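You operate a simulated robot arm through the tools that you are given. There is no shell and no other tool.

Carry out the task below with a simulated two-armed robot. There is one attempt and no reset: what you move stays moved.

TASK
Move the vee blocks to holes 52 and 54 and lay shaft 537 in them.
Fine: the shaft that lies there now goes on the mat.

The check looks at the end state, three seconds after you hand in, the way a careful person would. Anything else that was tipped, shoved, dropped, spilled or broken makes it a failure.

THE ROBOT
Two 7-joint arms with fingered hands on one trunk that stands fixed in place. Base frame: the origin is at the foot of the trunk, x ahead of it, y to its left, z up; the work surface is at about z = 71. Units: cm, degrees, N and s.
The left shoulder is at [5, 21.4, 86.9], the right one opposite. With the tool pointing down near the work surface each hand reaches from about 42 to 90 cm from the base axis, measured 20 degrees to its own side. Payload 3 kg a hand.
The tool frame of a hand sits at the grasp point between the pads (the TCP): z along the fingers, y along the line on which they close. The tips reach 2.6 cm beyond it. The gripper opens to 13.2 cm. The gripper's body begins 7.3 cm behind the TCP. The gripper is a hand of 3 fingers: y runs from the thumb to the fingers, the wrist lies at [0, 0, -22.9] in the tool frame, and closing takes about 1.5 s.
Orientation is that of the tool frame in the base frame, as a unit quaternion [w, x, y, z]. With the fingers straight down and closing along the base's y, the tool's x points along the base's -x, its y along +y and its z along -z.

THE INTERFACE
- The arms move only by the tool send_rows. It takes "left_moves", "right_moves" or both (then of equal length, played together; a hand with none holds still); each is a list that holds one entry, the list of rows, each a list of 6 numbers: the shift along the base's x, y, z in m, then the turn, a rotation vector about the base's x, y, z in degrees. In form: [[[tx, ty, tz, wx, wy, wz], ...]]. A call has 1 to 20 rows; each row is the pose to reach, as a shift and turn from the pose commanded when the call began. "left_gripper" and "right_gripper" are, for a hand that has rows, the closure in counts, from 0 (fully open) to 255 (shut), set as the call begins (left out, the last holds). Each row takes 0.2 s and may step no farther than 5 cm and 8.6 degrees from the row before; otherwise, or with a gripper value out of range, the whole call is refused. Where a pose cannot be reached the arm comes as near as it can. A force on the tool above 40 N (or 10 N above the force at the start of the call, whichever is more), or a blocked arm, ends the call early, and 0.2 s more pass. The fingers move at their own pace (about 7.2 cm/s each) and stop on an object; they squeeze with about 24 N. The grip force told is the motor's: it shows also when the fingers shut on nothing. Time passes only in rows, and 0.2 s behind the last, so rows that repeat a pose let the fingers close. The reply holds the time, the measured pose of the TCP, the force on the tool along the base axes, the opening and the grip force, in the units named above and with some noise, with the torque about the TCP (base axes, N m) and any sound that the robot's microphone picked up.
- Cameras (640 x 400 px; columns grow to the right, rows downward): "scene" is now at [3.57, 0.36, 150.45]; the picture's right is [0.02, -1.00, 0.00], its down [-0.61, -0.01, -0.79] and it looks along [0.79, 0.01, -0.61] (base axes); focal length 342 px, centre (320, 200). "left" rides on the left gripper at [-6.2, 0.3, -9.2] in its tool frame; the picture's right is [-0.05, -1.00, 0.00], its down [0.83, -0.04, -0.56] and it looks along [0.55, -0.03, 0.83] (tool axes); focal length 230 px, centre (320, 200). "right" rides on the right gripper at [6.2, 0.3, -9.2] in its tool frame; the picture's right is [-0.05, 1.00, 0.00], its down [-0.83, -0.04, -0.56] and it looks along [-0.55, -0.03, 0.83] (tool axes); focal length 230 px, centre (320, 200). There is no depth. A picture from a camera that has moved, and an enlarged one, comes with that camera's place and axes in the base frame and with its lens.
- capture(camera): a new picture of that camera. It takes no simulated time.
- set_fingers(finger1, finger2, thumb_bend, hand): sets how far each is bent, from 0 (flat) to 1 (curled in); at 0.3 the hand is open as for a grip, at 0.7 the pads meet at the TCP. One left out holds its place. A second passes; each finger stops where it meets its share of the squeeze, and holds until it gets a number again. A gripper value or a shape takes the hand back. It gives what a move gives, with no picture; readings hold the bend of each and the force on the fingers (four entries, about 0 where the hand has none), thumb and palm.
- grasp_type(shape, hand): the hand has 3 fingers and takes this shape, open, in about a second: jaw (thumb against the fingers, like two jaws); tri (thumb and two fingers); tip (a fingertip pinch); poke (one finger out to press); point (the index stretched); flat (the hand flat); cup (the hand cupped); fist (a fist). The gripper value then closes the fingers along that shape, each until it touches; the sizes above hold for jaw. It gives what a move gives, with no picture.
- turn_head(pan, tilt): turns the head with the scene camera to pan (to the left, within 86 degrees either way) and tilt (down, from -29 to 69), counted from straight ahead of the robot. It gives what a move gives.
- inspect(camera, box): a new picture of the part [left, top, right, bottom] of that camera's present view, enlarged. It takes no simulated time.
- finish_job(): hands the job in; it is judged then, once.

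Places have to be worked out from the pictures, the camera data and where the tool is seen. Open the grippers and draw the arms clear of the work before you hand the job in, unless the task says otherwise.

The tools are called as name(argument=value, ...) on one line, values as JSON. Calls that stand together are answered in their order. send_rows: Moves the arms, as the interface text tells. Its arguments: {"type":"object","properties":{"left_moves":{"type":"array"},"left_gripper":{"type":"number"},"right_moves":{"type":"array"},"right_gripper":{"type":"number"}},"required":[]} The other tools are called the same way: grasp_type (shape, hand) gives the hand a shape; set_fingers (finger1, finger2, thumb_bend, hand) moves the fingers one by one; turn_head (pan, tilt) turns the head that bears the scene camera; capture (camera) takes a picture; inspect (camera, box) takes an enlarged picture of a part of a camera's view; finish_job () hands the job in.

At the start:

```text
clock: 0.0
left_tcp_pos: [61.68, 12.62, 107.29]
left_ee_rot: [0.001, 0.063, 0.998, 0.0]
left_force: [-0.3, 0.5, 0.4]
left_torque: [0.01, 0.02, 0.01]
left_grip_width: 13.17
left_finger_force: 0.1
left_shape: jaw
left_bend: [0.3, 0.3, 0.3]
left_finger forces: [0.0, 0.0, 0.0, 0.0, 0.0, 0.0]
right_tcp_pos: [53.77, -32.87, 104.79]
right_ee_rot: [0.0, 0.062, 0.998, 0.0]
right_force: [0.8, -0.5, -0.3]
right_torque: [0.03, -0.02, 0.01]
right_grip_width: 13.17
right_finger_force: 0.0
right_shape: jaw
right_bend: [0.3, 0.3, 0.3]
right_finger forces: [0.0, 0.0, 0.1, 0.0, 0.0, 0.1]
head pan, tilt: [1.1, 37.9]
```

scene: 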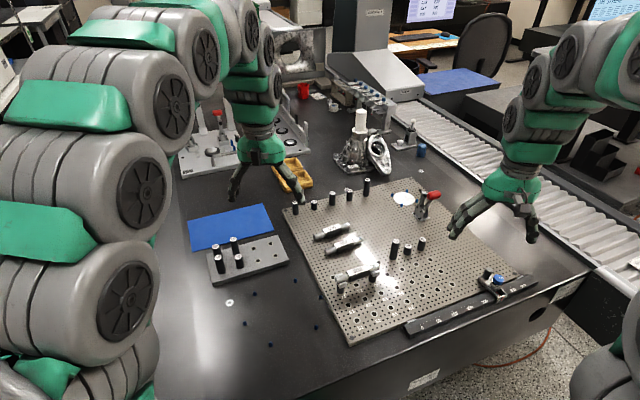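
right: 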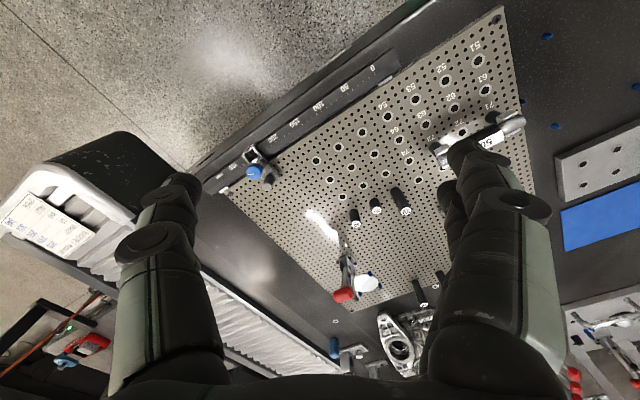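
left: 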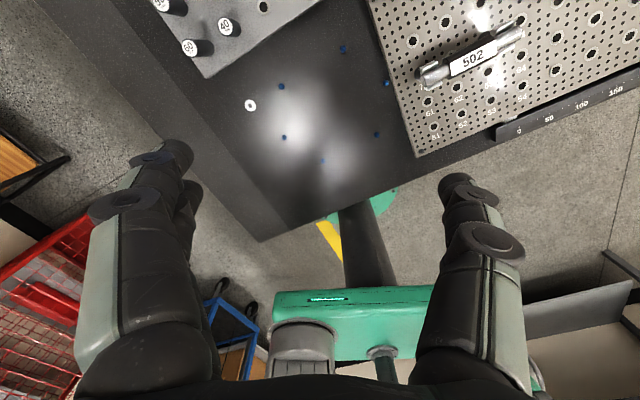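

I start by looking closely at the plate, the vee blocks, and the shafts in the scene view.

inspect(camera="scene", box=[280, 170, 540, 350])

inspect(camera="scene", box=[300, 210, 400, 300])

inspect(camera="right", box=[360, 0, 560, 190])

inspect(camera="left", box=[380, 0, 640, 160])

inspect(camera="scene", box=[170, 180, 330, 290])

```text
2.22 times, centred on (410, 260) of scene
camera zoom: at [3.57, 0.36, 150.45], right [0.02, -1.0, 0.0], down [-0.61, -0.01, -0.79], along [0.79, 0.01, -0.61], focal length 760 px, centre (120, 67)
```

zoom: 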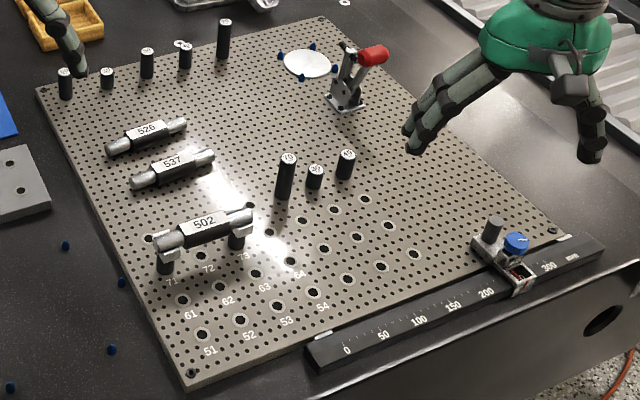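

```text
4.44 times, centred on (350, 255) of scene
camera zoom: at [3.57, 0.36, 150.45], right [0.02, -1.0, 0.0], down [-0.61, -0.01, -0.79], along [0.79, 0.01, -0.61], focal length 1520 px, centre (187, -44)
```

zoom: 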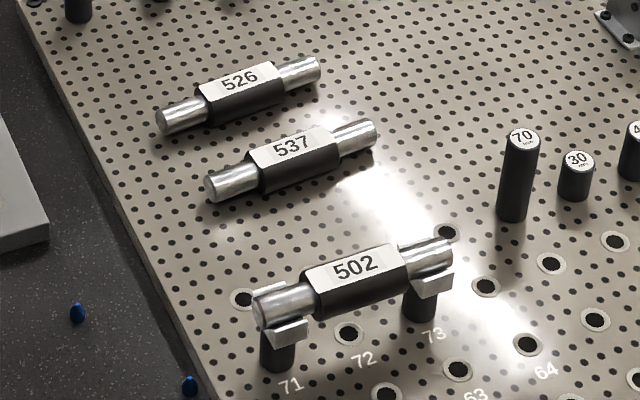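

```text
2.11 times, centred on (460, 95) of right
camera zoom: at [47.7, -31.9, 113.93], right [0.18, 0.98, 0.0], down [0.82, -0.15, 0.56], along [0.55, -0.1, -0.83], focal length 484 px, centre (25, 421)
```

zoom: 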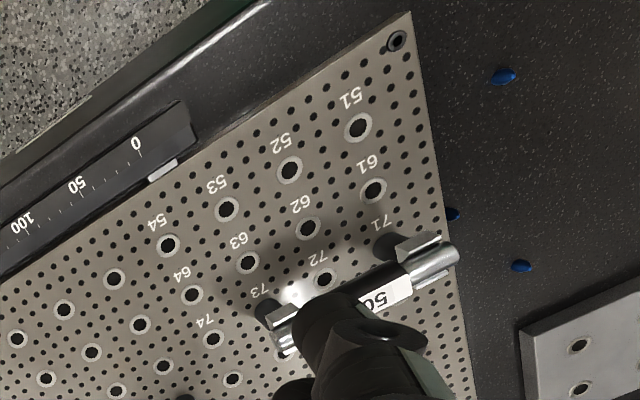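

```text
2.46 times, centred on (510, 80) of left
camera zoom: at [68.01, 12.12, 116.53], right [-0.07, -1.0, 0.0], down [-0.83, 0.06, 0.56], along [-0.55, 0.04, -0.83], focal length 566 px, centre (-148, 495)
```

zoom: 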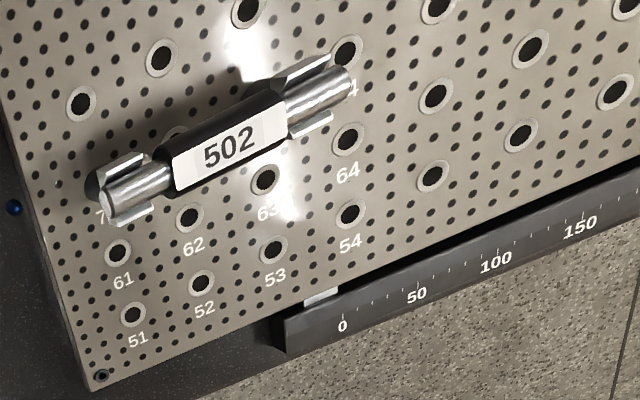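

```text
3.64 times, centred on (250, 235) of scene
camera zoom: at [3.57, 0.36, 150.45], right [0.02, -1.0, 0.0], down [-0.61, -0.01, -0.79], along [0.79, 0.01, -0.61], focal length 1244 px, centre (574, 73)
```

zoom: 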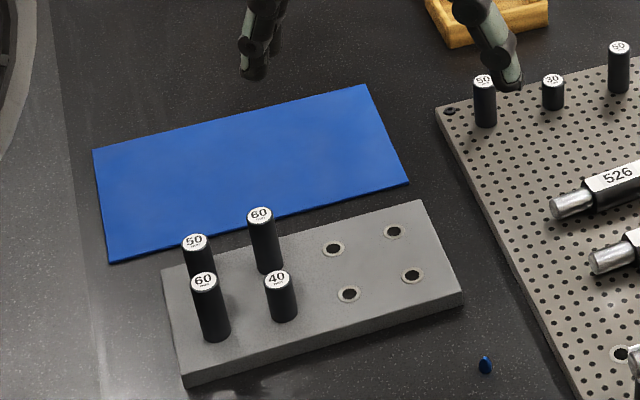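

The vee blocks stand in 71 and 73 with shaft 502 in them. The plate rows run along about (0.39, -0.92), about 5 cm pitch. I move the right arm aside and bring the left hand above shaft 502, turned about -60° so that it closes across the shaft.

send_rows(right_moves=[[[0, -0.02, 0, 0, 0, 0], [0, -0.04, 0, 0, 0, 0], [0, -0.06, 0, 0, 0, 0], [0, -0.08, 0, 0, 0, 0], [0, -0.1, 0, 0, 0, 0], [0, -0.12, 0, 0, 0, 0], [0, -0.12, 0, 0, 0, 0], [0, -0.12, 0, 0, 0, 0], [0, -0.12, 0, 0, 0, 0]]], left_moves=[[[0, -0.02, 0, 0, 0, -7.5], [0.005, -0.04, 0, 0, 0, -15], [0.01, -0.06, 0, 0, 0, -22.5], [0.015, -0.09, 0, 0, 0, -30], [0.02, -0.12, 0, 0, 0, -37.5], [0.025, -0.15, -0.01, 0, 0, -45], [0.028, -0.18, -0.03, 0, 0, -52.5], [0.028, -0.216, -0.05, 0, 0, -60], [0.028, -0.216, -0.05, 0, 0, -60]]])

```text
clock: 2.0
left_tcp_pos: [64.58, -9.05, 102.46]
left_ee_rot: [0.0, 0.553, 0.833, 0.0]
left_force: [-0.5, -0.5, 0.4]
left_torque: [-0.01, -0.02, -0.01]
left_grip_width: 13.21
left_finger_force: 0.1
left_shape: jaw
left_bend: [0.3, 0.3, 0.3]
left_finger forces: [0.1, 0.0, 0.0, 0.1, 0.1, 0.0]
right_tcp_pos: [53.7, -45.15, 104.75]
right_ee_rot: [0.0, 0.063, 0.998, 0.0]
right_force: [-0.2, 0.1, 0.1]
right_torque: [-0.02, 0.03, 0.03]
right_grip_width: 13.21
right_finger_force: 0.1
right_shape: jaw
right_bend: [0.3, 0.3, 0.3]
right_finger forces: [0.0, 0.0, 0.1, 0.0, 0.0, 0.0]
head pan, tilt: [1.1, 37.9]
```

The left hand reached its place; I look from both wrists and the scene.

capture(camera="left")

capture(camera="scene")

capture(camera="right")

```text
taken
camera left: at [67.34, -14.61, 111.62], right [-0.9, -0.43, 0.0], down [-0.36, 0.75, 0.56], along [-0.24, 0.5, -0.83], focal length 230 px, centre (320, 200)
```

left: 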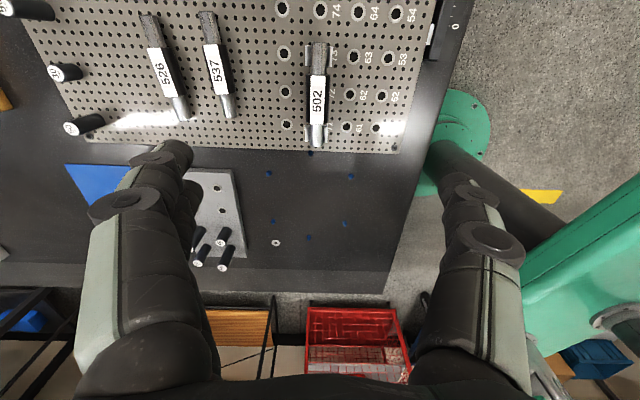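

```text
taken
```

scene: 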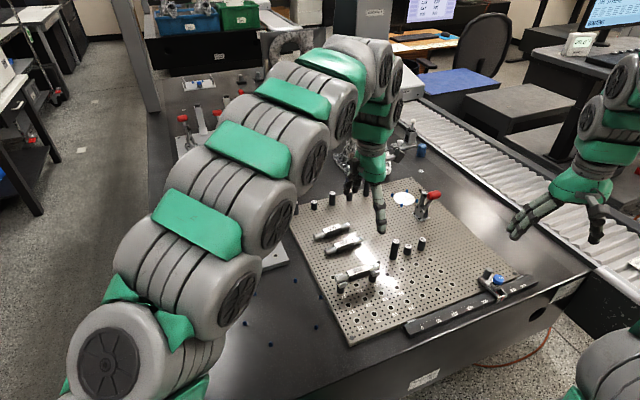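

```text
taken
camera right: at [47.69, -44.08, 113.98], right [0.18, 0.98, 0.0], down [0.82, -0.15, 0.55], along [0.55, -0.1, -0.83], focal length 230 px, centre (320, 200)
```

right: 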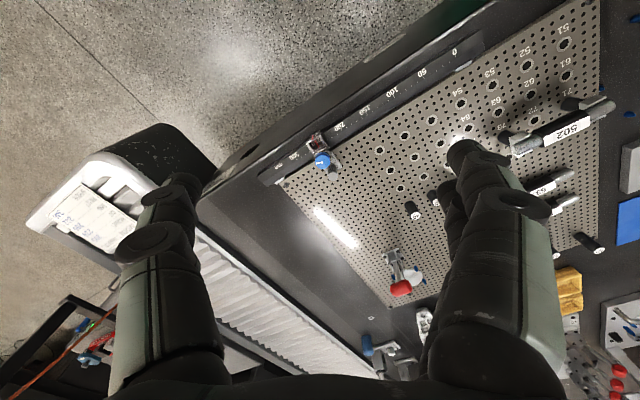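

I enlarge the wrist view of the shaft and blocks for measuring.

inspect(camera="left", box=[260, 0, 440, 160])

inspect(camera="left", box=[280, 30, 360, 160])

inspect(camera="right", box=[440, 20, 630, 200])

inspect(camera="scene", box=[320, 250, 410, 310])

```text
2.50 times, centred on (350, 80) of left
camera zoom: at [67.34, -14.61, 111.62], right [-0.9, -0.43, 0.0], down [-0.36, 0.75, 0.56], along [-0.24, 0.5, -0.83], focal length 575 px, centre (245, 500)
```

zoom: 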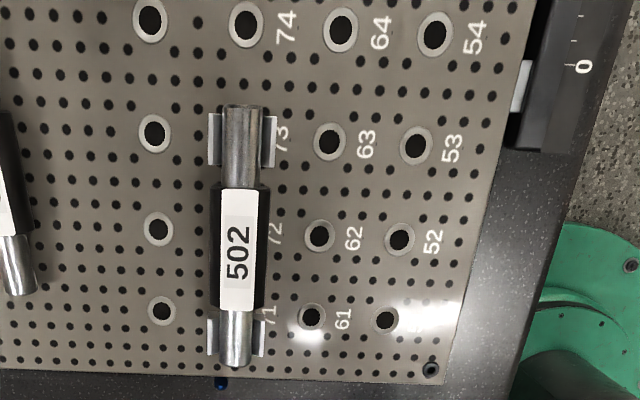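

```text
3.08 times, centred on (320, 95) of left
camera zoom: at [67.34, -14.61, 111.62], right [-0.9, -0.43, 0.0], down [-0.36, 0.75, 0.56], along [-0.24, 0.5, -0.83], focal length 708 px, centre (320, 523)
```

zoom: 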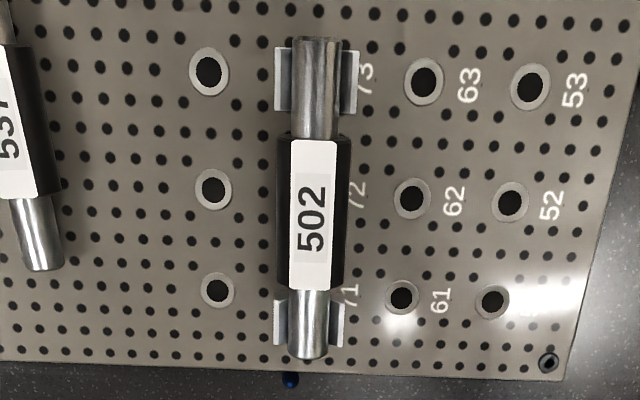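

```text
2.22 times, centred on (535, 110) of right
camera zoom: at [47.69, -44.08, 113.98], right [0.18, 0.98, 0.0], down [0.82, -0.15, 0.55], along [0.55, -0.1, -0.83], focal length 511 px, centre (-158, 400)
```

zoom: 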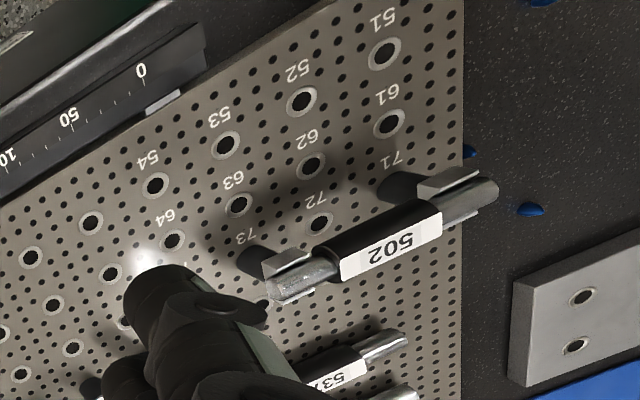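

```text
6.67 times, centred on (365, 280) of scene
camera zoom: at [3.57, 0.36, 150.45], right [0.02, -1.0, 0.0], down [-0.61, -0.01, -0.79], along [0.79, 0.01, -0.61], focal length 2280 px, centre (20, -333)
```

zoom: 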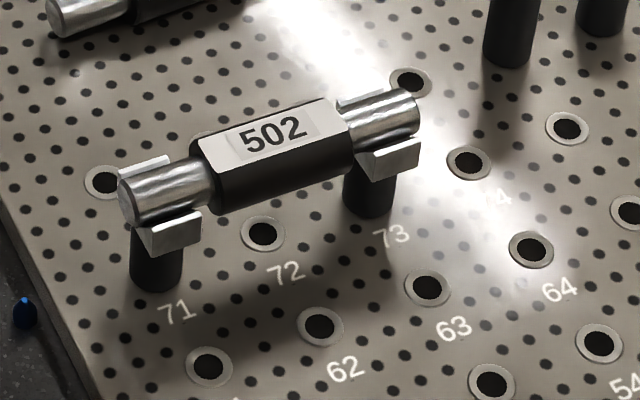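

Shaft 502's axis comes out near (65.0, -9.1, 77.5) with a 6 cm long, 3.2 cm thick body. I check the hand's finger spread before descending.

inspect(camera="scene", box=[330, 130, 430, 250])

inspect(camera="right", box=[60, 120, 580, 400])

inspect(camera="scene", box=[480, 130, 640, 260])

```text
3.33 times, centred on (380, 190) of scene
camera zoom: at [3.57, 0.36, 150.45], right [0.02, -1.0, 0.0], down [-0.61, -0.01, -0.79], along [0.79, 0.01, -0.61], focal length 1140 px, centre (120, 233)
```

zoom: 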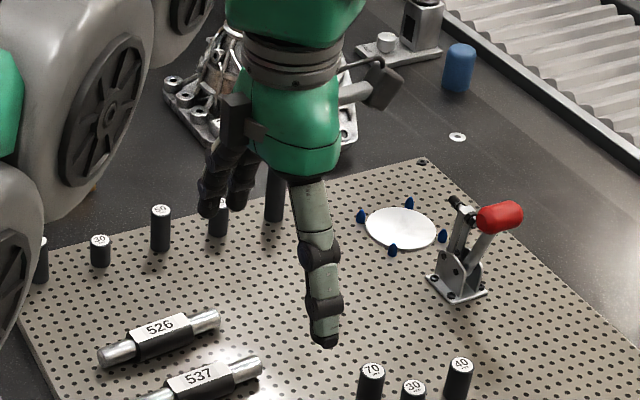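

```text
1.23 times, centred on (320, 260) of right
camera zoom: at [47.69, -44.08, 113.98], right [0.18, 0.98, 0.0], down [0.82, -0.15, 0.55], along [0.55, -0.1, -0.83], focal length 283 px, centre (320, 126)
```

zoom: 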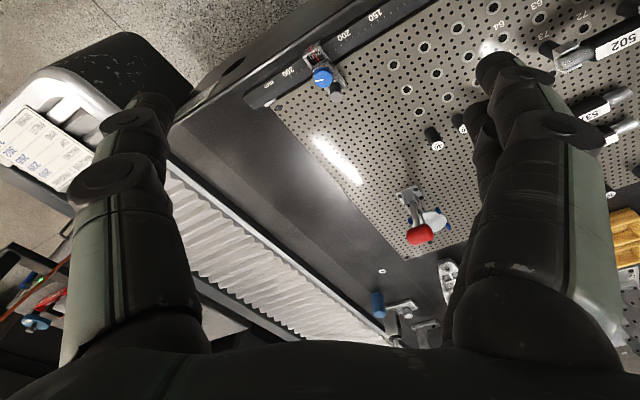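

```text
3.08 times, centred on (560, 195) of scene
camera zoom: at [3.57, 0.36, 150.45], right [0.02, -1.0, 0.0], down [-0.61, -0.01, -0.79], along [0.79, 0.01, -0.61], focal length 1052 px, centre (-418, 215)
```

zoom: 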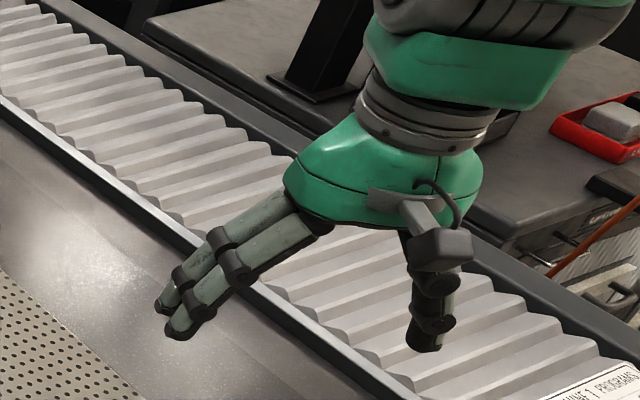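

The hand has two fingers on +y and the thumb on -y. I take a more exact reading of the hole rows for the plate angle, and of the mat.

inspect(camera="scene", box=[336, 256, 416, 306])

inspect(camera="scene", box=[340, 290, 420, 340])

inspect(camera="scene", box=[400, 245, 480, 295])

```text
8.00 times, centred on (376, 281) of scene
camera zoom: at [3.57, 0.36, 150.45], right [0.02, -1.0, 0.0], down [-0.61, -0.01, -0.79], along [0.79, 0.01, -0.61], focal length 2736 px, centre (-128, -448)
```

zoom: 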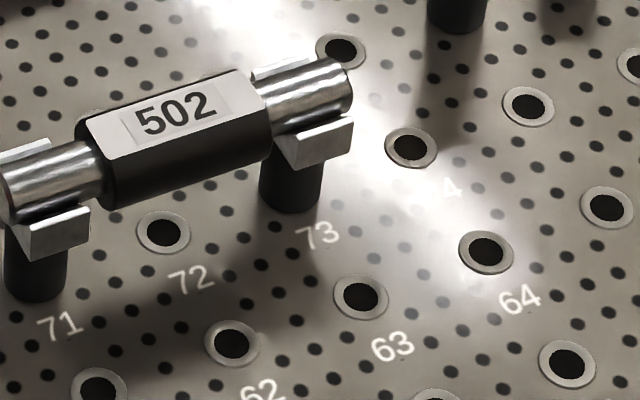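

```text
8.00 times, centred on (380, 315) of scene
camera zoom: at [3.57, 0.36, 150.45], right [0.02, -1.0, 0.0], down [-0.61, -0.01, -0.79], along [0.79, 0.01, -0.61], focal length 2736 px, centre (-160, -720)
```

zoom: 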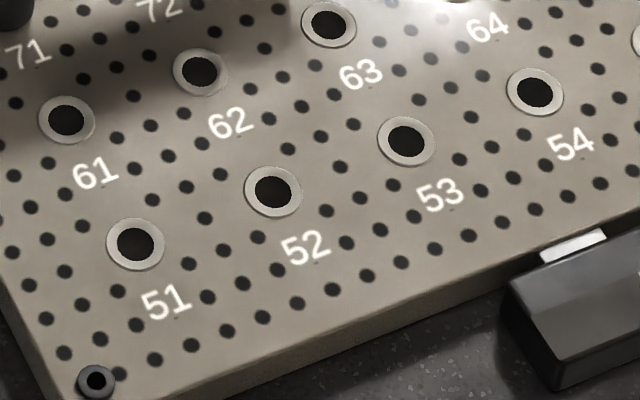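

```text
8.00 times, centred on (440, 270) of scene
camera zoom: at [3.57, 0.36, 150.45], right [0.02, -1.0, 0.0], down [-0.61, -0.01, -0.79], along [0.79, 0.01, -0.61], focal length 2736 px, centre (-640, -360)
```

zoom: 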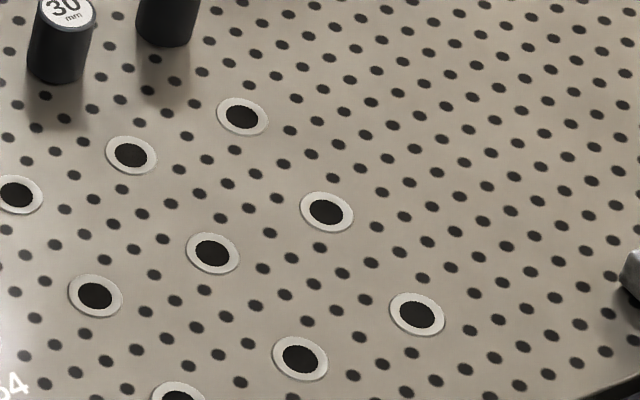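

Fit of the scene holes gives plate z≈72.7, row direction (0.398,-0.917), hole 52 ≈ (55.6,-12.7), 54 ≈ (59.6,-21.8), 72 ≈ (64.8,-8.7). I lower the left hand partway over shaft 502 and look.

send_rows(left_moves=[[[0.001, 0.0005, -0.04, 0, 0, 0.3], [0.003, 0.001, -0.08, 0, 0, 0.6], [0.003, 0.001, -0.12, 0, 0, 0.6], [0.003, 0.001, -0.15, 0, 0, 0.6], [0.003, 0.001, -0.15, 0, 0, 0.6]]])

capture(camera="left")

inspect(camera="scene", box=[320, 200, 440, 300])

```text
clock: 3.2
left_tcp_pos: [64.83, -8.94, 87.13]
left_ee_rot: [0.0, 0.549, 0.836, 0.0]
left_force: [-0.3, 0.7, 0.3]
left_torque: [0.0, 0.0, -0.02]
left_grip_width: 13.19
left_finger_force: 0.1
left_shape: jaw
left_bend: [0.3, 0.3, 0.3]
left_finger forces: [0.1, 0.1, 0.0, 0.0, 0.0, 0.0]
right_tcp_pos: [53.68, -45.24, 104.74]
right_ee_rot: [0.0, 0.062, 0.998, 0.0]
right_force: [-0.1, 0.2, 1.1]
right_torque: [-0.04, 0.02, 0.01]
right_grip_width: 13.2
right_finger_force: 0.0
right_shape: jaw
right_bend: [0.3, 0.3, 0.3]
right_finger forces: [0.1, 0.1, 0.0, 0.0, 0.1, 0.0]
head pan, tilt: [1.1, 37.9]
```

```text
taken
camera left: at [67.62, -14.58, 96.4], right [-0.9, -0.44, 0.0], down [-0.37, 0.75, 0.55], along [-0.25, 0.5, -0.83], focal length 230 px, centre (320, 200)
```

left: 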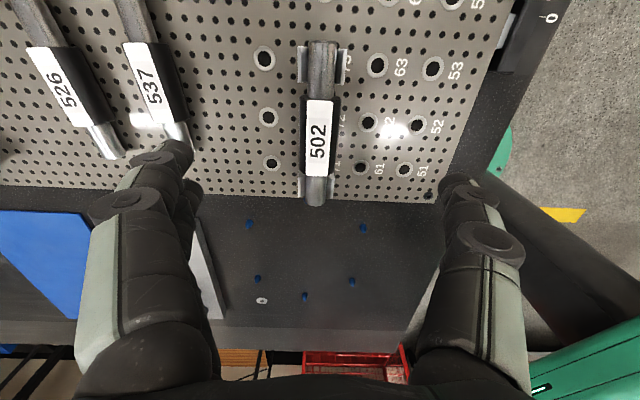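

```text
4.00 times, centred on (380, 250) of scene
camera zoom: at [3.57, 0.36, 150.45], right [0.02, -1.0, 0.0], down [-0.61, -0.01, -0.79], along [0.79, 0.01, -0.61], focal length 1368 px, centre (80, 0)
```

zoom: 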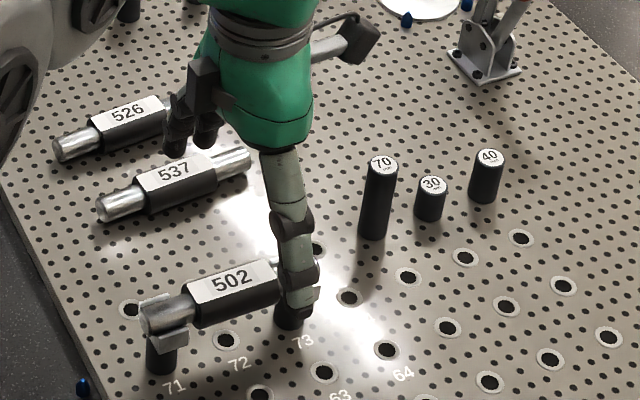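

The shaft axis lies on the hand's centreline and the yaw matches. I lower to TCP z≈78.9 and close on the shaft body.

send_rows(left_moves=[[[0, 0, -0.03, 0, 0, 0], [0, 0, -0.055, 0, 0, 0], [0, 0, -0.072, 0, 0, 0], [0, 0, -0.082, 0, 0, 0], [0, 0, -0.082, 0, 0, 0]]])

inspect(camera="scene", box=[320, 230, 420, 310])

capture(camera="left")

```text
clock: 4.4
left_tcp_pos: [64.92, -8.8, 78.98]
left_ee_rot: [-0.001, 0.549, 0.836, 0.0]
left_force: [0.8, 0.0, -0.5]
left_torque: [0.0, 0.03, -0.03]
left_grip_width: 13.18
left_finger_force: 0.1
left_shape: jaw
left_bend: [0.3, 0.3, 0.3]
left_finger forces: [0.1, 0.0, 0.1, 0.0, 0.1, 0.0]
right_tcp_pos: [53.67, -45.17, 104.64]
right_ee_rot: [0.0, 0.063, 0.998, 0.0]
right_force: [0.6, 0.7, 0.7]
right_torque: [0.0, 0.05, -0.02]
right_grip_width: 13.21
right_finger_force: 0.0
right_shape: jaw
right_bend: [0.3, 0.3, 0.3]
right_finger forces: [0.0, 0.0, 0.0, 0.1, 0.0, 0.0]
head pan, tilt: [1.1, 37.9]
```

```text
5.00 times, centred on (370, 270) of scene
camera zoom: at [3.57, 0.36, 150.45], right [0.02, -1.0, 0.0], down [-0.61, -0.01, -0.79], along [0.79, 0.01, -0.61], focal length 1710 px, centre (70, -150)
```

zoom: 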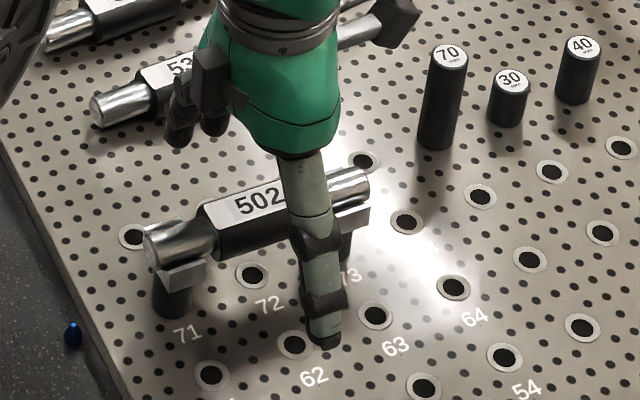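

```text
taken
camera left: at [67.78, -14.4, 88.25], right [-0.9, -0.44, 0.0], down [-0.37, 0.75, 0.56], along [-0.25, 0.5, -0.83], focal length 230 px, centre (320, 200)
```

left: 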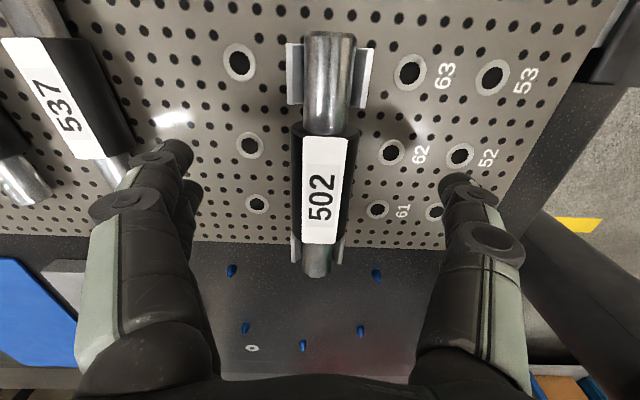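

The body lies centred between the fingers. I close the left hand.

send_rows(left_moves=[[[0, 0, 0, 0, 0, 0], [0, 0, 0, 0, 0, 0], [0, 0, 0, 0, 0, 0], [0, 0, 0, 0, 0, 0], [0, 0, 0, 0, 0, 0], [0, 0, 0, 0, 0, 0], [0, 0, 0, 0, 0, 0], [0, 0, 0, 0, 0, 0], [0, 0, 0, 0, 0, 0]]], left_gripper=255)

capture(camera="left")

inspect(camera="scene", box=[320, 230, 420, 310])

```text
clock: 6.4
left_tcp_pos: [64.91, -8.81, 79.02]
left_ee_rot: [0.0, 0.549, 0.836, 0.0]
left_force: [0.4, -0.5, -0.5]
left_torque: [-0.02, -0.02, 0.05]
left_grip_width: 2.54
left_finger_force: 24.5
left_shape: jaw
left_bend: [0.73, 0.73, 0.7]
left_finger forces: [10.8, 10.6, 0.0, 0.0, 21.9, 0.1]
right_tcp_pos: [53.76, -45.17, 104.65]
right_ee_rot: [0.0, 0.063, 0.998, 0.0]
right_force: [-0.1, 0.5, -1.0]
right_torque: [0.03, 0.0, -0.01]
right_grip_width: 13.18
right_finger_force: 0.1
right_shape: jaw
right_bend: [0.3, 0.3, 0.3]
right_finger forces: [0.1, 0.0, 0.0, 0.1, 0.0, 0.0]
head pan, tilt: [1.1, 37.9]
```

```text
taken
camera left: at [67.77, -14.41, 88.24], right [-0.9, -0.44, 0.0], down [-0.37, 0.74, 0.56], along [-0.25, 0.5, -0.83], focal length 230 px, centre (320, 200)
```

left: 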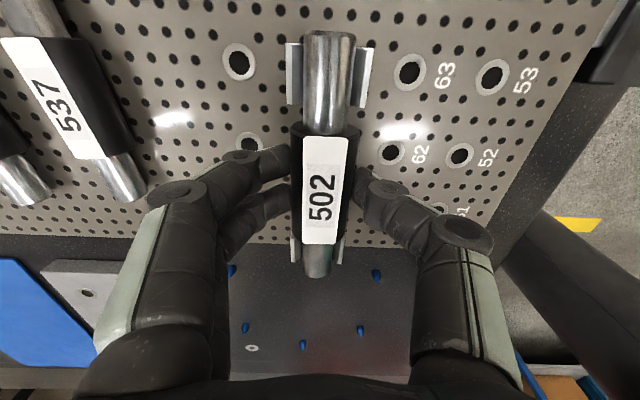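

```text
5.00 times, centred on (370, 270) of scene
camera zoom: at [3.57, 0.36, 150.45], right [0.02, -1.0, 0.0], down [-0.61, -0.01, -0.79], along [0.79, 0.01, -0.61], focal length 1710 px, centre (70, -150)
```

zoom: 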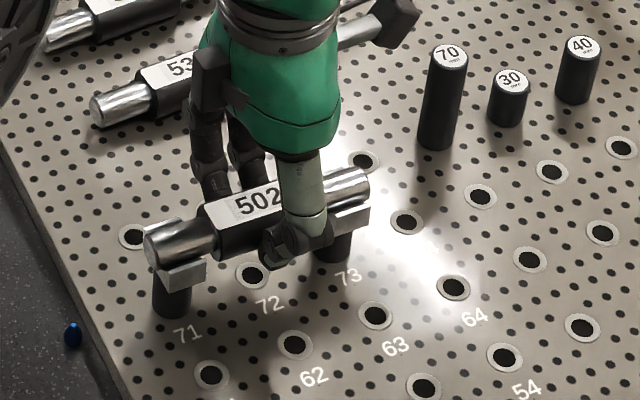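

Grip reads 24.5 N at 2.5 cm. I lift slowly a few centimetres and check that the vees stay.

send_rows(left_moves=[[[0, 0, 0.005, 0, 0, 0], [0, 0, 0.01, 0, 0, 0], [0, 0, 0.02, 0, 0, 0], [0, 0, 0.03, 0, 0, 0], [0, 0, 0.04, 0, 0, 0], [0, 0, 0.04, 0, 0, 0]]])

inspect(camera="scene", box=[320, 220, 420, 310])

capture(camera="left")

```text
clock: 7.8
left_tcp_pos: [64.88, -8.88, 83.14]
left_ee_rot: [0.0, 0.549, 0.836, 0.0]
left_force: [0.3, -0.1, -5.2]
left_torque: [0.04, -0.04, 0.01]
left_grip_width: 2.53
left_finger_force: 23.7
left_shape: jaw
left_bend: [0.73, 0.73, 0.7]
left_finger forces: [10.7, 10.6, 0.0, 0.2, 21.9, 0.0]
right_tcp_pos: [53.8, -45.14, 104.69]
right_ee_rot: [0.0, 0.062, 0.998, 0.0]
right_force: [0.3, 0.1, 0.4]
right_torque: [0.03, -0.01, 0.02]
right_grip_width: 13.2
right_finger_force: 0.1
right_shape: jaw
right_bend: [0.3, 0.3, 0.3]
right_finger forces: [0.1, 0.0, 0.1, 0.0, 0.0, 0.0]
head pan, tilt: [1.1, 37.9]
```

```text
4.44 times, centred on (370, 265) of scene
camera zoom: at [3.57, 0.36, 150.45], right [0.02, -1.0, 0.0], down [-0.61, -0.01, -0.79], along [0.79, 0.01, -0.61], focal length 1520 px, centre (98, -89)
```

zoom: 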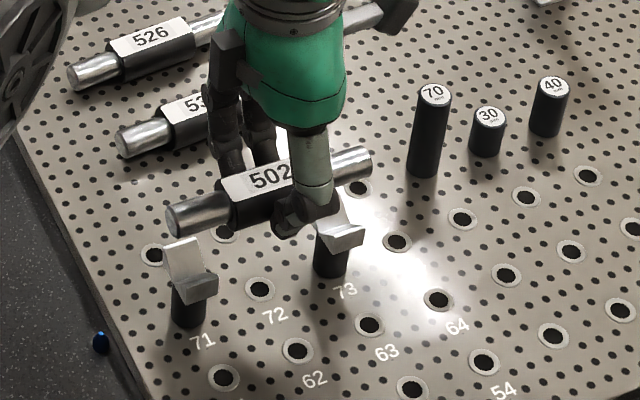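

```text
taken
camera left: at [67.74, -14.42, 92.43], right [-0.9, -0.44, 0.0], down [-0.37, 0.75, 0.56], along [-0.25, 0.5, -0.83], focal length 230 px, centre (320, 200)
```

left: 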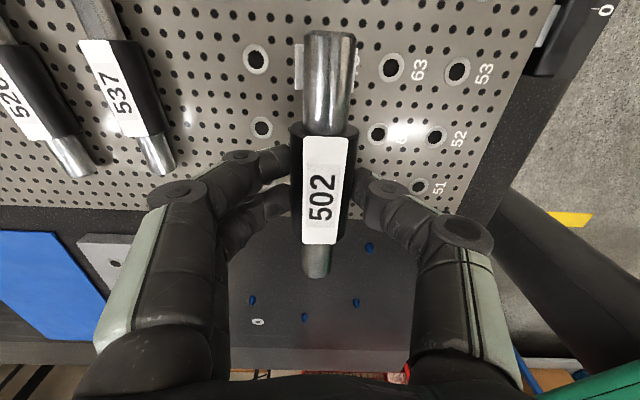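

The shaft came up alone (about 5 N), vees are still seated. I raise it further and carry it toward the mat's near-left corner.

send_rows(left_moves=[[[0, 0, 0.03, 0, 0, 0], [0, 0, 0.06, 0, 0, 0], [0, 0.01, 0.09, 0, 0, 0], [0.005, 0.04, 0.1, 0, 0, 0], [0.02, 0.08, 0.1, 0, 0, 0], [0.035, 0.12, 0.1, 0, 0, 0], [0.05, 0.16, 0.1, 0, 0, 0], [0.065, 0.2, 0.1, 0, 0, 0], [0.08, 0.24, 0.1, 0, 0, 0], [0.095, 0.28, 0.1, 0, 0, 0], [0.11, 0.32, 0.1, 0, 0, 0], [0.125, 0.36, 0.1, 0, 0, 0], [0.14, 0.4, 0.1, 0, 0, 0], [0.155, 0.43, 0.1, 0, 0, 0], [0.165, 0.44, 0.1, 0, 0, 0], [0.165, 0.44, 0.1, 0, 0, 0]]])

capture(camera="scene")

capture(camera="left")

```text
clock: 11.2
left_tcp_pos: [81.34, 35.27, 93.04]
left_ee_rot: [0.0, 0.549, 0.836, 0.0]
left_force: [-0.2, -0.4, -5.3]
left_torque: [-0.01, 0.01, 0.01]
left_grip_width: 2.51
left_finger_force: 24.0
left_shape: jaw
left_bend: [0.73, 0.73, 0.7]
left_finger forces: [10.8, 10.5, 0.0, 0.0, 21.8, 0.0]
right_tcp_pos: [53.67, -45.11, 104.64]
right_ee_rot: [-0.001, 0.064, 0.998, 0.0]
right_force: [-0.1, 0.6, 0.1]
right_torque: [0.0, 0.02, 0.0]
right_grip_width: 13.18
right_finger_force: 0.1
right_shape: jaw
right_bend: [0.3, 0.3, 0.3]
right_finger forces: [0.0, 0.0, 0.0, 0.0, 0.1, 0.0]
head pan, tilt: [1.1, 37.9]
```

```text
taken
```

scene: 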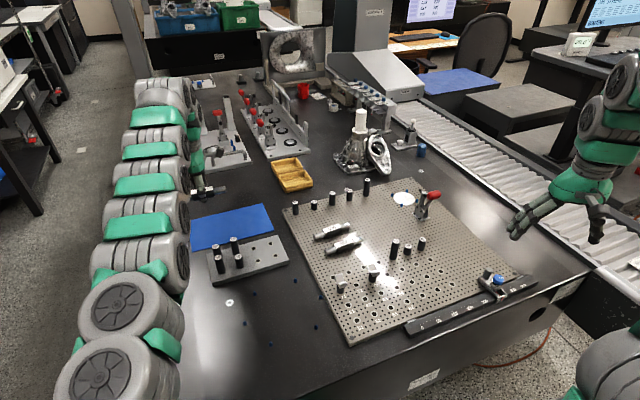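

```text
taken
camera left: at [84.17, 29.68, 102.31], right [-0.9, -0.44, 0.0], down [-0.37, 0.74, 0.56], along [-0.25, 0.5, -0.83], focal length 230 px, centre (320, 200)
```

left: 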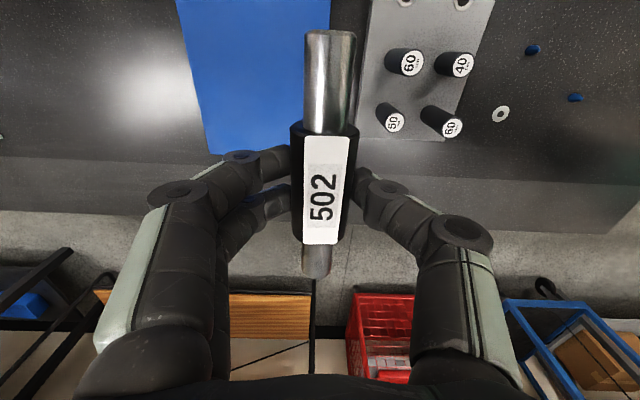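

Hand is over the near-left region of the mat; I look closely at the mat edges relative to it.

inspect(camera="scene", box=[170, 170, 290, 260])

inspect(camera="left", box=[160, 0, 520, 220])

```text
4.44 times, centred on (230, 215) of scene
camera zoom: at [3.58, 0.36, 150.45], right [0.02, -1.0, 0.0], down [-0.61, -0.01, -0.79], along [0.79, 0.01, -0.61], focal length 1520 px, centre (720, 133)
```

zoom: 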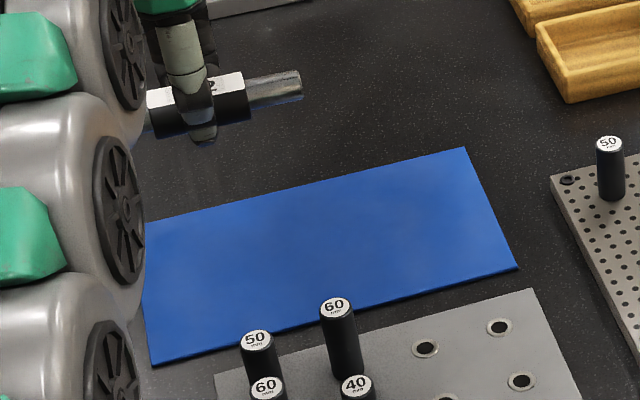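

```text
1.78 times, centred on (340, 110) of left
camera zoom: at [84.17, 29.68, 102.31], right [-0.9, -0.44, 0.0], down [-0.37, 0.74, 0.56], along [-0.25, 0.5, -0.83], focal length 409 px, centre (284, 360)
```

zoom: 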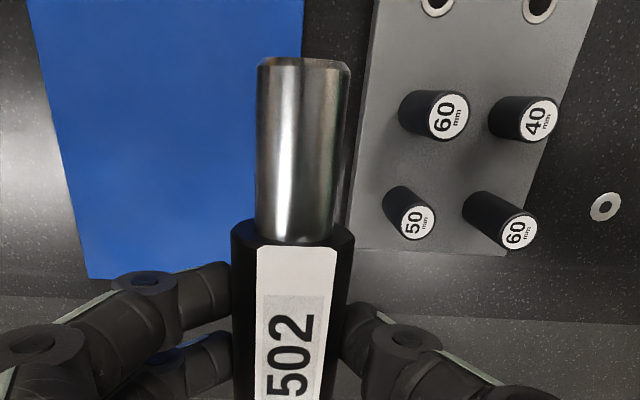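

Mat near edge runs from (77.8, 42.1) to (88.4, 17.4). I move to about (84.8, 35.9), 4 cm inside the edge, and go down part of the way.

send_rows(left_moves=[[[0.015, 0.003, -0.03, 0, 0, 0], [0.03, 0.006, -0.07, 0, 0, 0], [0.0345, 0.006, -0.11, 0, 0, 0], [0.0345, 0.006, -0.14, 0, 0, 0], [0.0345, 0.006, -0.16, 0, 0, 0], [0.0345, 0.006, -0.17, 0, 0, 0], [0.0345, 0.006, -0.17, 0, 0, 0]]])

inspect(camera="scene", box=[170, 170, 290, 260])

capture(camera="left")

```text
clock: 12.8
left_tcp_pos: [84.64, 35.85, 76.27]
left_ee_rot: [0.0, 0.55, 0.835, 0.0]
left_force: [-1.1, 0.2, -5.2]
left_torque: [-0.02, -0.01, -0.01]
left_grip_width: 2.47
left_finger_force: 23.7
left_shape: jaw
left_bend: [0.73, 0.73, 0.7]
left_finger forces: [10.6, 10.4, 0.0, 0.0, 21.4, 0.1]
left hand out of reach, approached as far as the arm can: row 2
right_tcp_pos: [53.66, -45.26, 104.7]
right_ee_rot: [0.0, 0.062, 0.998, 0.0]
right_force: [-0.2, -0.6, 0.3]
right_torque: [0.03, 0.01, -0.03]
right_grip_width: 13.18
right_finger_force: 0.0
right_shape: jaw
right_bend: [0.3, 0.3, 0.3]
right_finger forces: [0.0, 0.1, 0.0, 0.0, 0.0, 0.0]
head pan, tilt: [1.1, 37.9]
```

```text
4.44 times, centred on (230, 215) of scene
camera zoom: at [3.57, 0.36, 150.45], right [0.02, -1.0, 0.0], down [-0.61, -0.01, -0.79], along [0.79, 0.01, -0.61], focal length 1520 px, centre (720, 133)
```

zoom: 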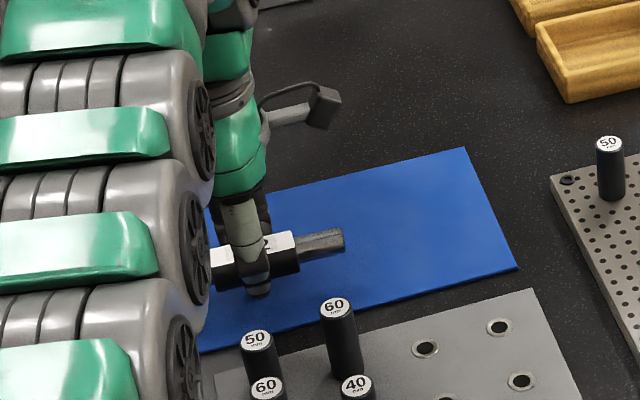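

```text
taken
camera left: at [87.56, 30.17, 85.59], right [-0.9, -0.44, 0.0], down [-0.37, 0.74, 0.56], along [-0.25, 0.5, -0.83], focal length 230 px, centre (320, 200)
```

left: 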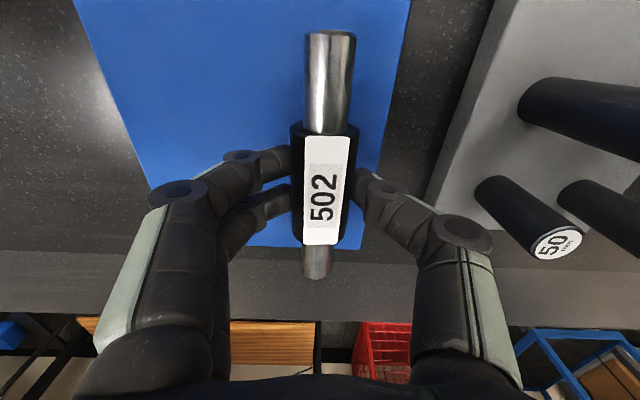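

It reached the place; the shaft end is only about 1 cm inside the mat's left edge, so I shift 1 cm along the mat and lower gently toward contact.

send_rows(left_moves=[[[0.002, -0.005, 0, 0, 0, 0], [0.004, -0.01, 0, 0, 0, 0], [0.004, -0.01, -0.005, 0, 0, 0], [0.004, -0.01, -0.01, 0, 0, 0], [0.004, -0.01, -0.014, 0, 0, 0], [0.004, -0.01, -0.016, 0, 0, 0]]])

inspect(camera="scene", box=[190, 200, 270, 250])

```text
clock: 14.2
left_tcp_pos: [85.06, 34.76, 74.35]
left_ee_rot: [0.0, 0.55, 0.835, 0.001]
left_force: [-0.6, 0.1, -5.4]
left_torque: [-0.02, 0.0, 0.0]
left_grip_width: 2.48
left_finger_force: 23.6
left_shape: jaw
left_bend: [0.73, 0.73, 0.7]
left_finger forces: [10.6, 10.4, 0.1, 0.1, 21.2, 0.0]
left hand out of reach, approached as far as the arm can: row 3
right_tcp_pos: [53.73, -45.16, 104.69]
right_ee_rot: [0.0, 0.063, 0.998, 0.0]
right_force: [-1.0, -0.2, 0.2]
right_torque: [0.0, -0.01, -0.01]
right_grip_width: 13.2
right_finger_force: 0.0
right_shape: jaw
right_bend: [0.3, 0.3, 0.3]
right_finger forces: [0.1, 0.0, 0.0, 0.0, 0.1, 0.1]
head pan, tilt: [1.1, 37.9]
```

```text
8.00 times, centred on (230, 225) of scene
camera zoom: at [3.58, 0.37, 150.45], right [0.02, -1.0, 0.0], down [-0.61, -0.01, -0.79], along [0.79, 0.01, -0.61], focal length 2736 px, centre (1040, 0)
```

zoom: 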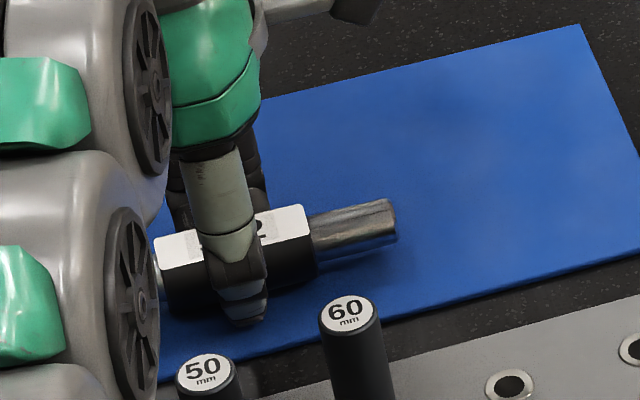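

No contact yet. I creep down 1 mm a row.

send_rows(left_moves=[[[0, 0, -0.001, 0, 0, 0], [0, 0, -0.002, 0, 0, 0], [0, 0, -0.003, 0, 0, 0], [0, 0, -0.003, 0, 0, 0]]])

```text
clock: 15.2
left_tcp_pos: [85.3, 34.77, 74.09]
left_ee_rot: [0.0, 0.549, 0.836, 0.0]
left_force: [0.9, 0.1, -0.1]
left_torque: [0.01, 0.02, 0.02]
left_grip_width: 2.46
left_finger_force: 24.0
left_shape: jaw
left_bend: [0.73, 0.73, 0.7]
left_finger forces: [11.0, 10.8, 0.1, 0.0, 22.9, 0.1]
right_tcp_pos: [53.62, -45.11, 104.62]
right_ee_rot: [0.0, 0.063, 0.998, 0.0]
right_force: [0.2, 0.4, 0.2]
right_torque: [-0.03, -0.01, 0.03]
right_grip_width: 13.19
right_finger_force: 0.1
right_shape: jaw
right_bend: [0.3, 0.3, 0.3]
right_finger forces: [0.0, 0.0, 0.1, 0.0, 0.1, 0.0]
head pan, tilt: [1.1, 37.9]
```

The weight has gone to the mat (force ≈0). I open the hand partway.

send_rows(left_moves=[[[0, 0, 0, 0, 0, 0], [0, 0, 0, 0, 0, 0], [0, 0, 0, 0, 0, 0], [0, 0, 0, 0, 0, 0]]], left_gripper=120)

capture(camera="left")

inspect(camera="scene", box=[190, 200, 270, 250])

```text
clock: 16.2
left_tcp_pos: [85.11, 34.78, 74.18]
left_ee_rot: [0.0, 0.549, 0.836, 0.0]
left_force: [0.0, -0.4, 3.2]
left_torque: [0.05, -0.08, 0.0]
left_grip_width: 6.9
left_finger_force: 0.0
left_shape: jaw
left_bend: [0.72, 0.72, 0.7]
left_finger forces: [1.5, 1.3, 0.0, 0.1, 0.0, 0.1]
right_tcp_pos: [53.72, -45.09, 104.78]
right_ee_rot: [0.0, 0.063, 0.998, 0.001]
right_force: [0.5, -0.4, -0.1]
right_torque: [0.0, -0.01, 0.01]
right_grip_width: 13.18
right_finger_force: 0.1
right_shape: jaw
right_bend: [0.3, 0.3, 0.3]
right_finger forces: [0.0, 0.0, 0.0, 0.1, 0.0, 0.0]
head pan, tilt: [1.1, 37.9]
```

```text
taken
camera left: at [87.96, 29.21, 83.37], right [-0.9, -0.44, 0.0], down [-0.37, 0.74, 0.56], along [-0.25, 0.5, -0.83], focal length 230 px, centre (320, 200)
```

left: 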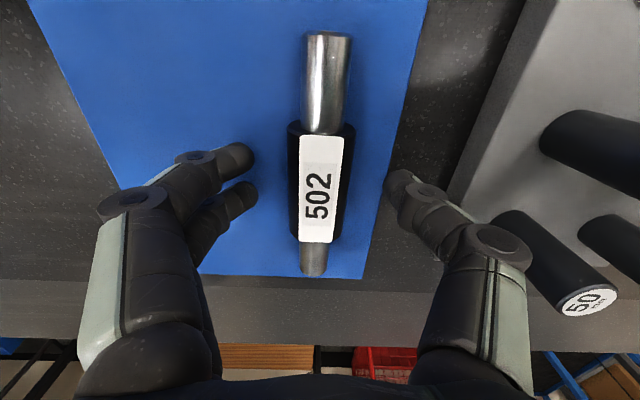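

```text
8.00 times, centred on (230, 225) of scene
camera zoom: at [3.56, 0.36, 150.45], right [0.02, -1.0, 0.0], down [-0.61, -0.01, -0.79], along [0.79, 0.01, -0.61], focal length 2736 px, centre (1040, 0)
```

zoom: 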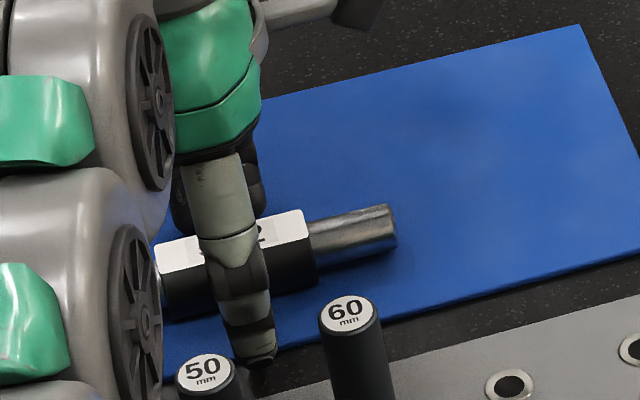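

Shaft 502 rests on the mat with its label up. I raise the left hand straight up, then draw it back to the left out of the work.

send_rows(left_moves=[[[0, 0, 0.005, 0, 0, 0], [0, 0, 0.015, 0, 0, 0], [0, 0, 0.03, 0, 0, 0], [0, 0, 0.06, 0, 0, 0], [-0.005, 0, 0.1, 0, 0, 0], [-0.02, 0, 0.14, 0, 0, 0], [-0.04, 0, 0.18, 0, 0, 0], [-0.07, 0, 0.21, 0, 0, 0], [-0.1, 0, 0.24, 0, 0, 0], [-0.13, 0, 0.26, 0, 0, 0], [-0.15, 0.01, 0.26, 0, 0, 0], [-0.15, 0.01, 0.26, 0, 0, 0]]])

capture(camera="scene")

inspect(camera="scene", box=[170, 170, 290, 260])

capture(camera="left")

```text
clock: 18.8
left_tcp_pos: [70.2, 35.64, 100.1]
left_ee_rot: [-0.001, 0.548, 0.836, 0.0]
left_force: [0.4, -0.2, 0.4]
left_torque: [0.01, -0.03, 0.01]
left_grip_width: 6.96
left_finger_force: 0.1
left_shape: jaw
left_bend: [0.72, 0.72, 0.7]
left_finger forces: [0.0, 0.0, 0.0, 0.0, 0.0, 0.0]
left hand out of reach, approached as far as the arm can: row 3, 4, 5
right_tcp_pos: [53.67, -45.03, 104.7]
right_ee_rot: [0.0, 0.063, 0.998, 0.001]
right_force: [-0.5, -0.3, -0.1]
right_torque: [-0.03, -0.02, -0.01]
right_grip_width: 13.16
right_finger_force: 0.0
right_shape: jaw
right_bend: [0.3, 0.3, 0.3]
right_finger forces: [0.0, 0.1, 0.0, 0.0, 0.0, 0.1]
head pan, tilt: [1.1, 37.9]
```

```text
taken
```

scene: 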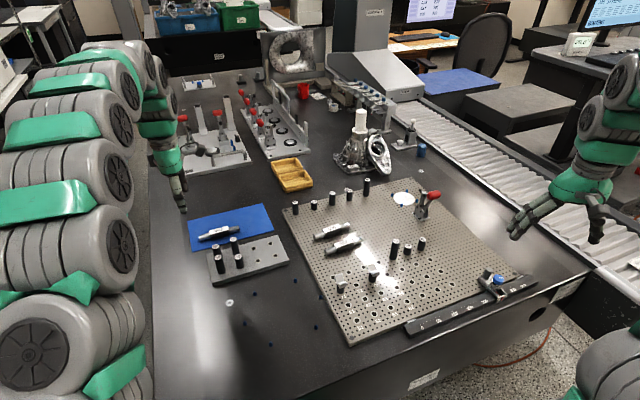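

```text
4.44 times, centred on (230, 215) of scene
camera zoom: at [3.57, 0.36, 150.45], right [0.02, -1.0, 0.0], down [-0.61, -0.01, -0.79], along [0.79, 0.01, -0.61], focal length 1520 px, centre (720, 133)
```

zoom: 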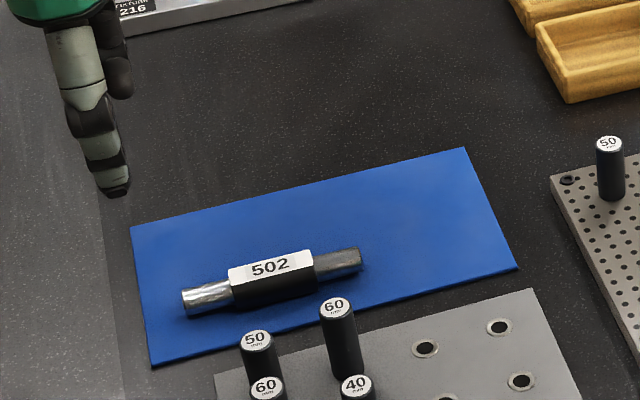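

```text
taken
camera left: at [73.08, 30.17, 109.26], right [-0.9, -0.44, 0.0], down [-0.37, 0.74, 0.56], along [-0.25, 0.5, -0.83], focal length 230 px, centre (320, 200)
```

left: 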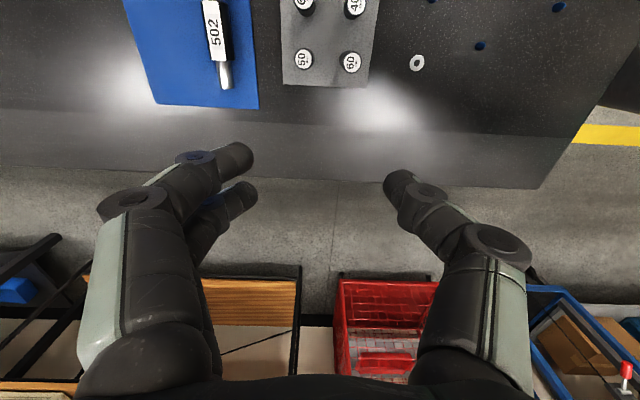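

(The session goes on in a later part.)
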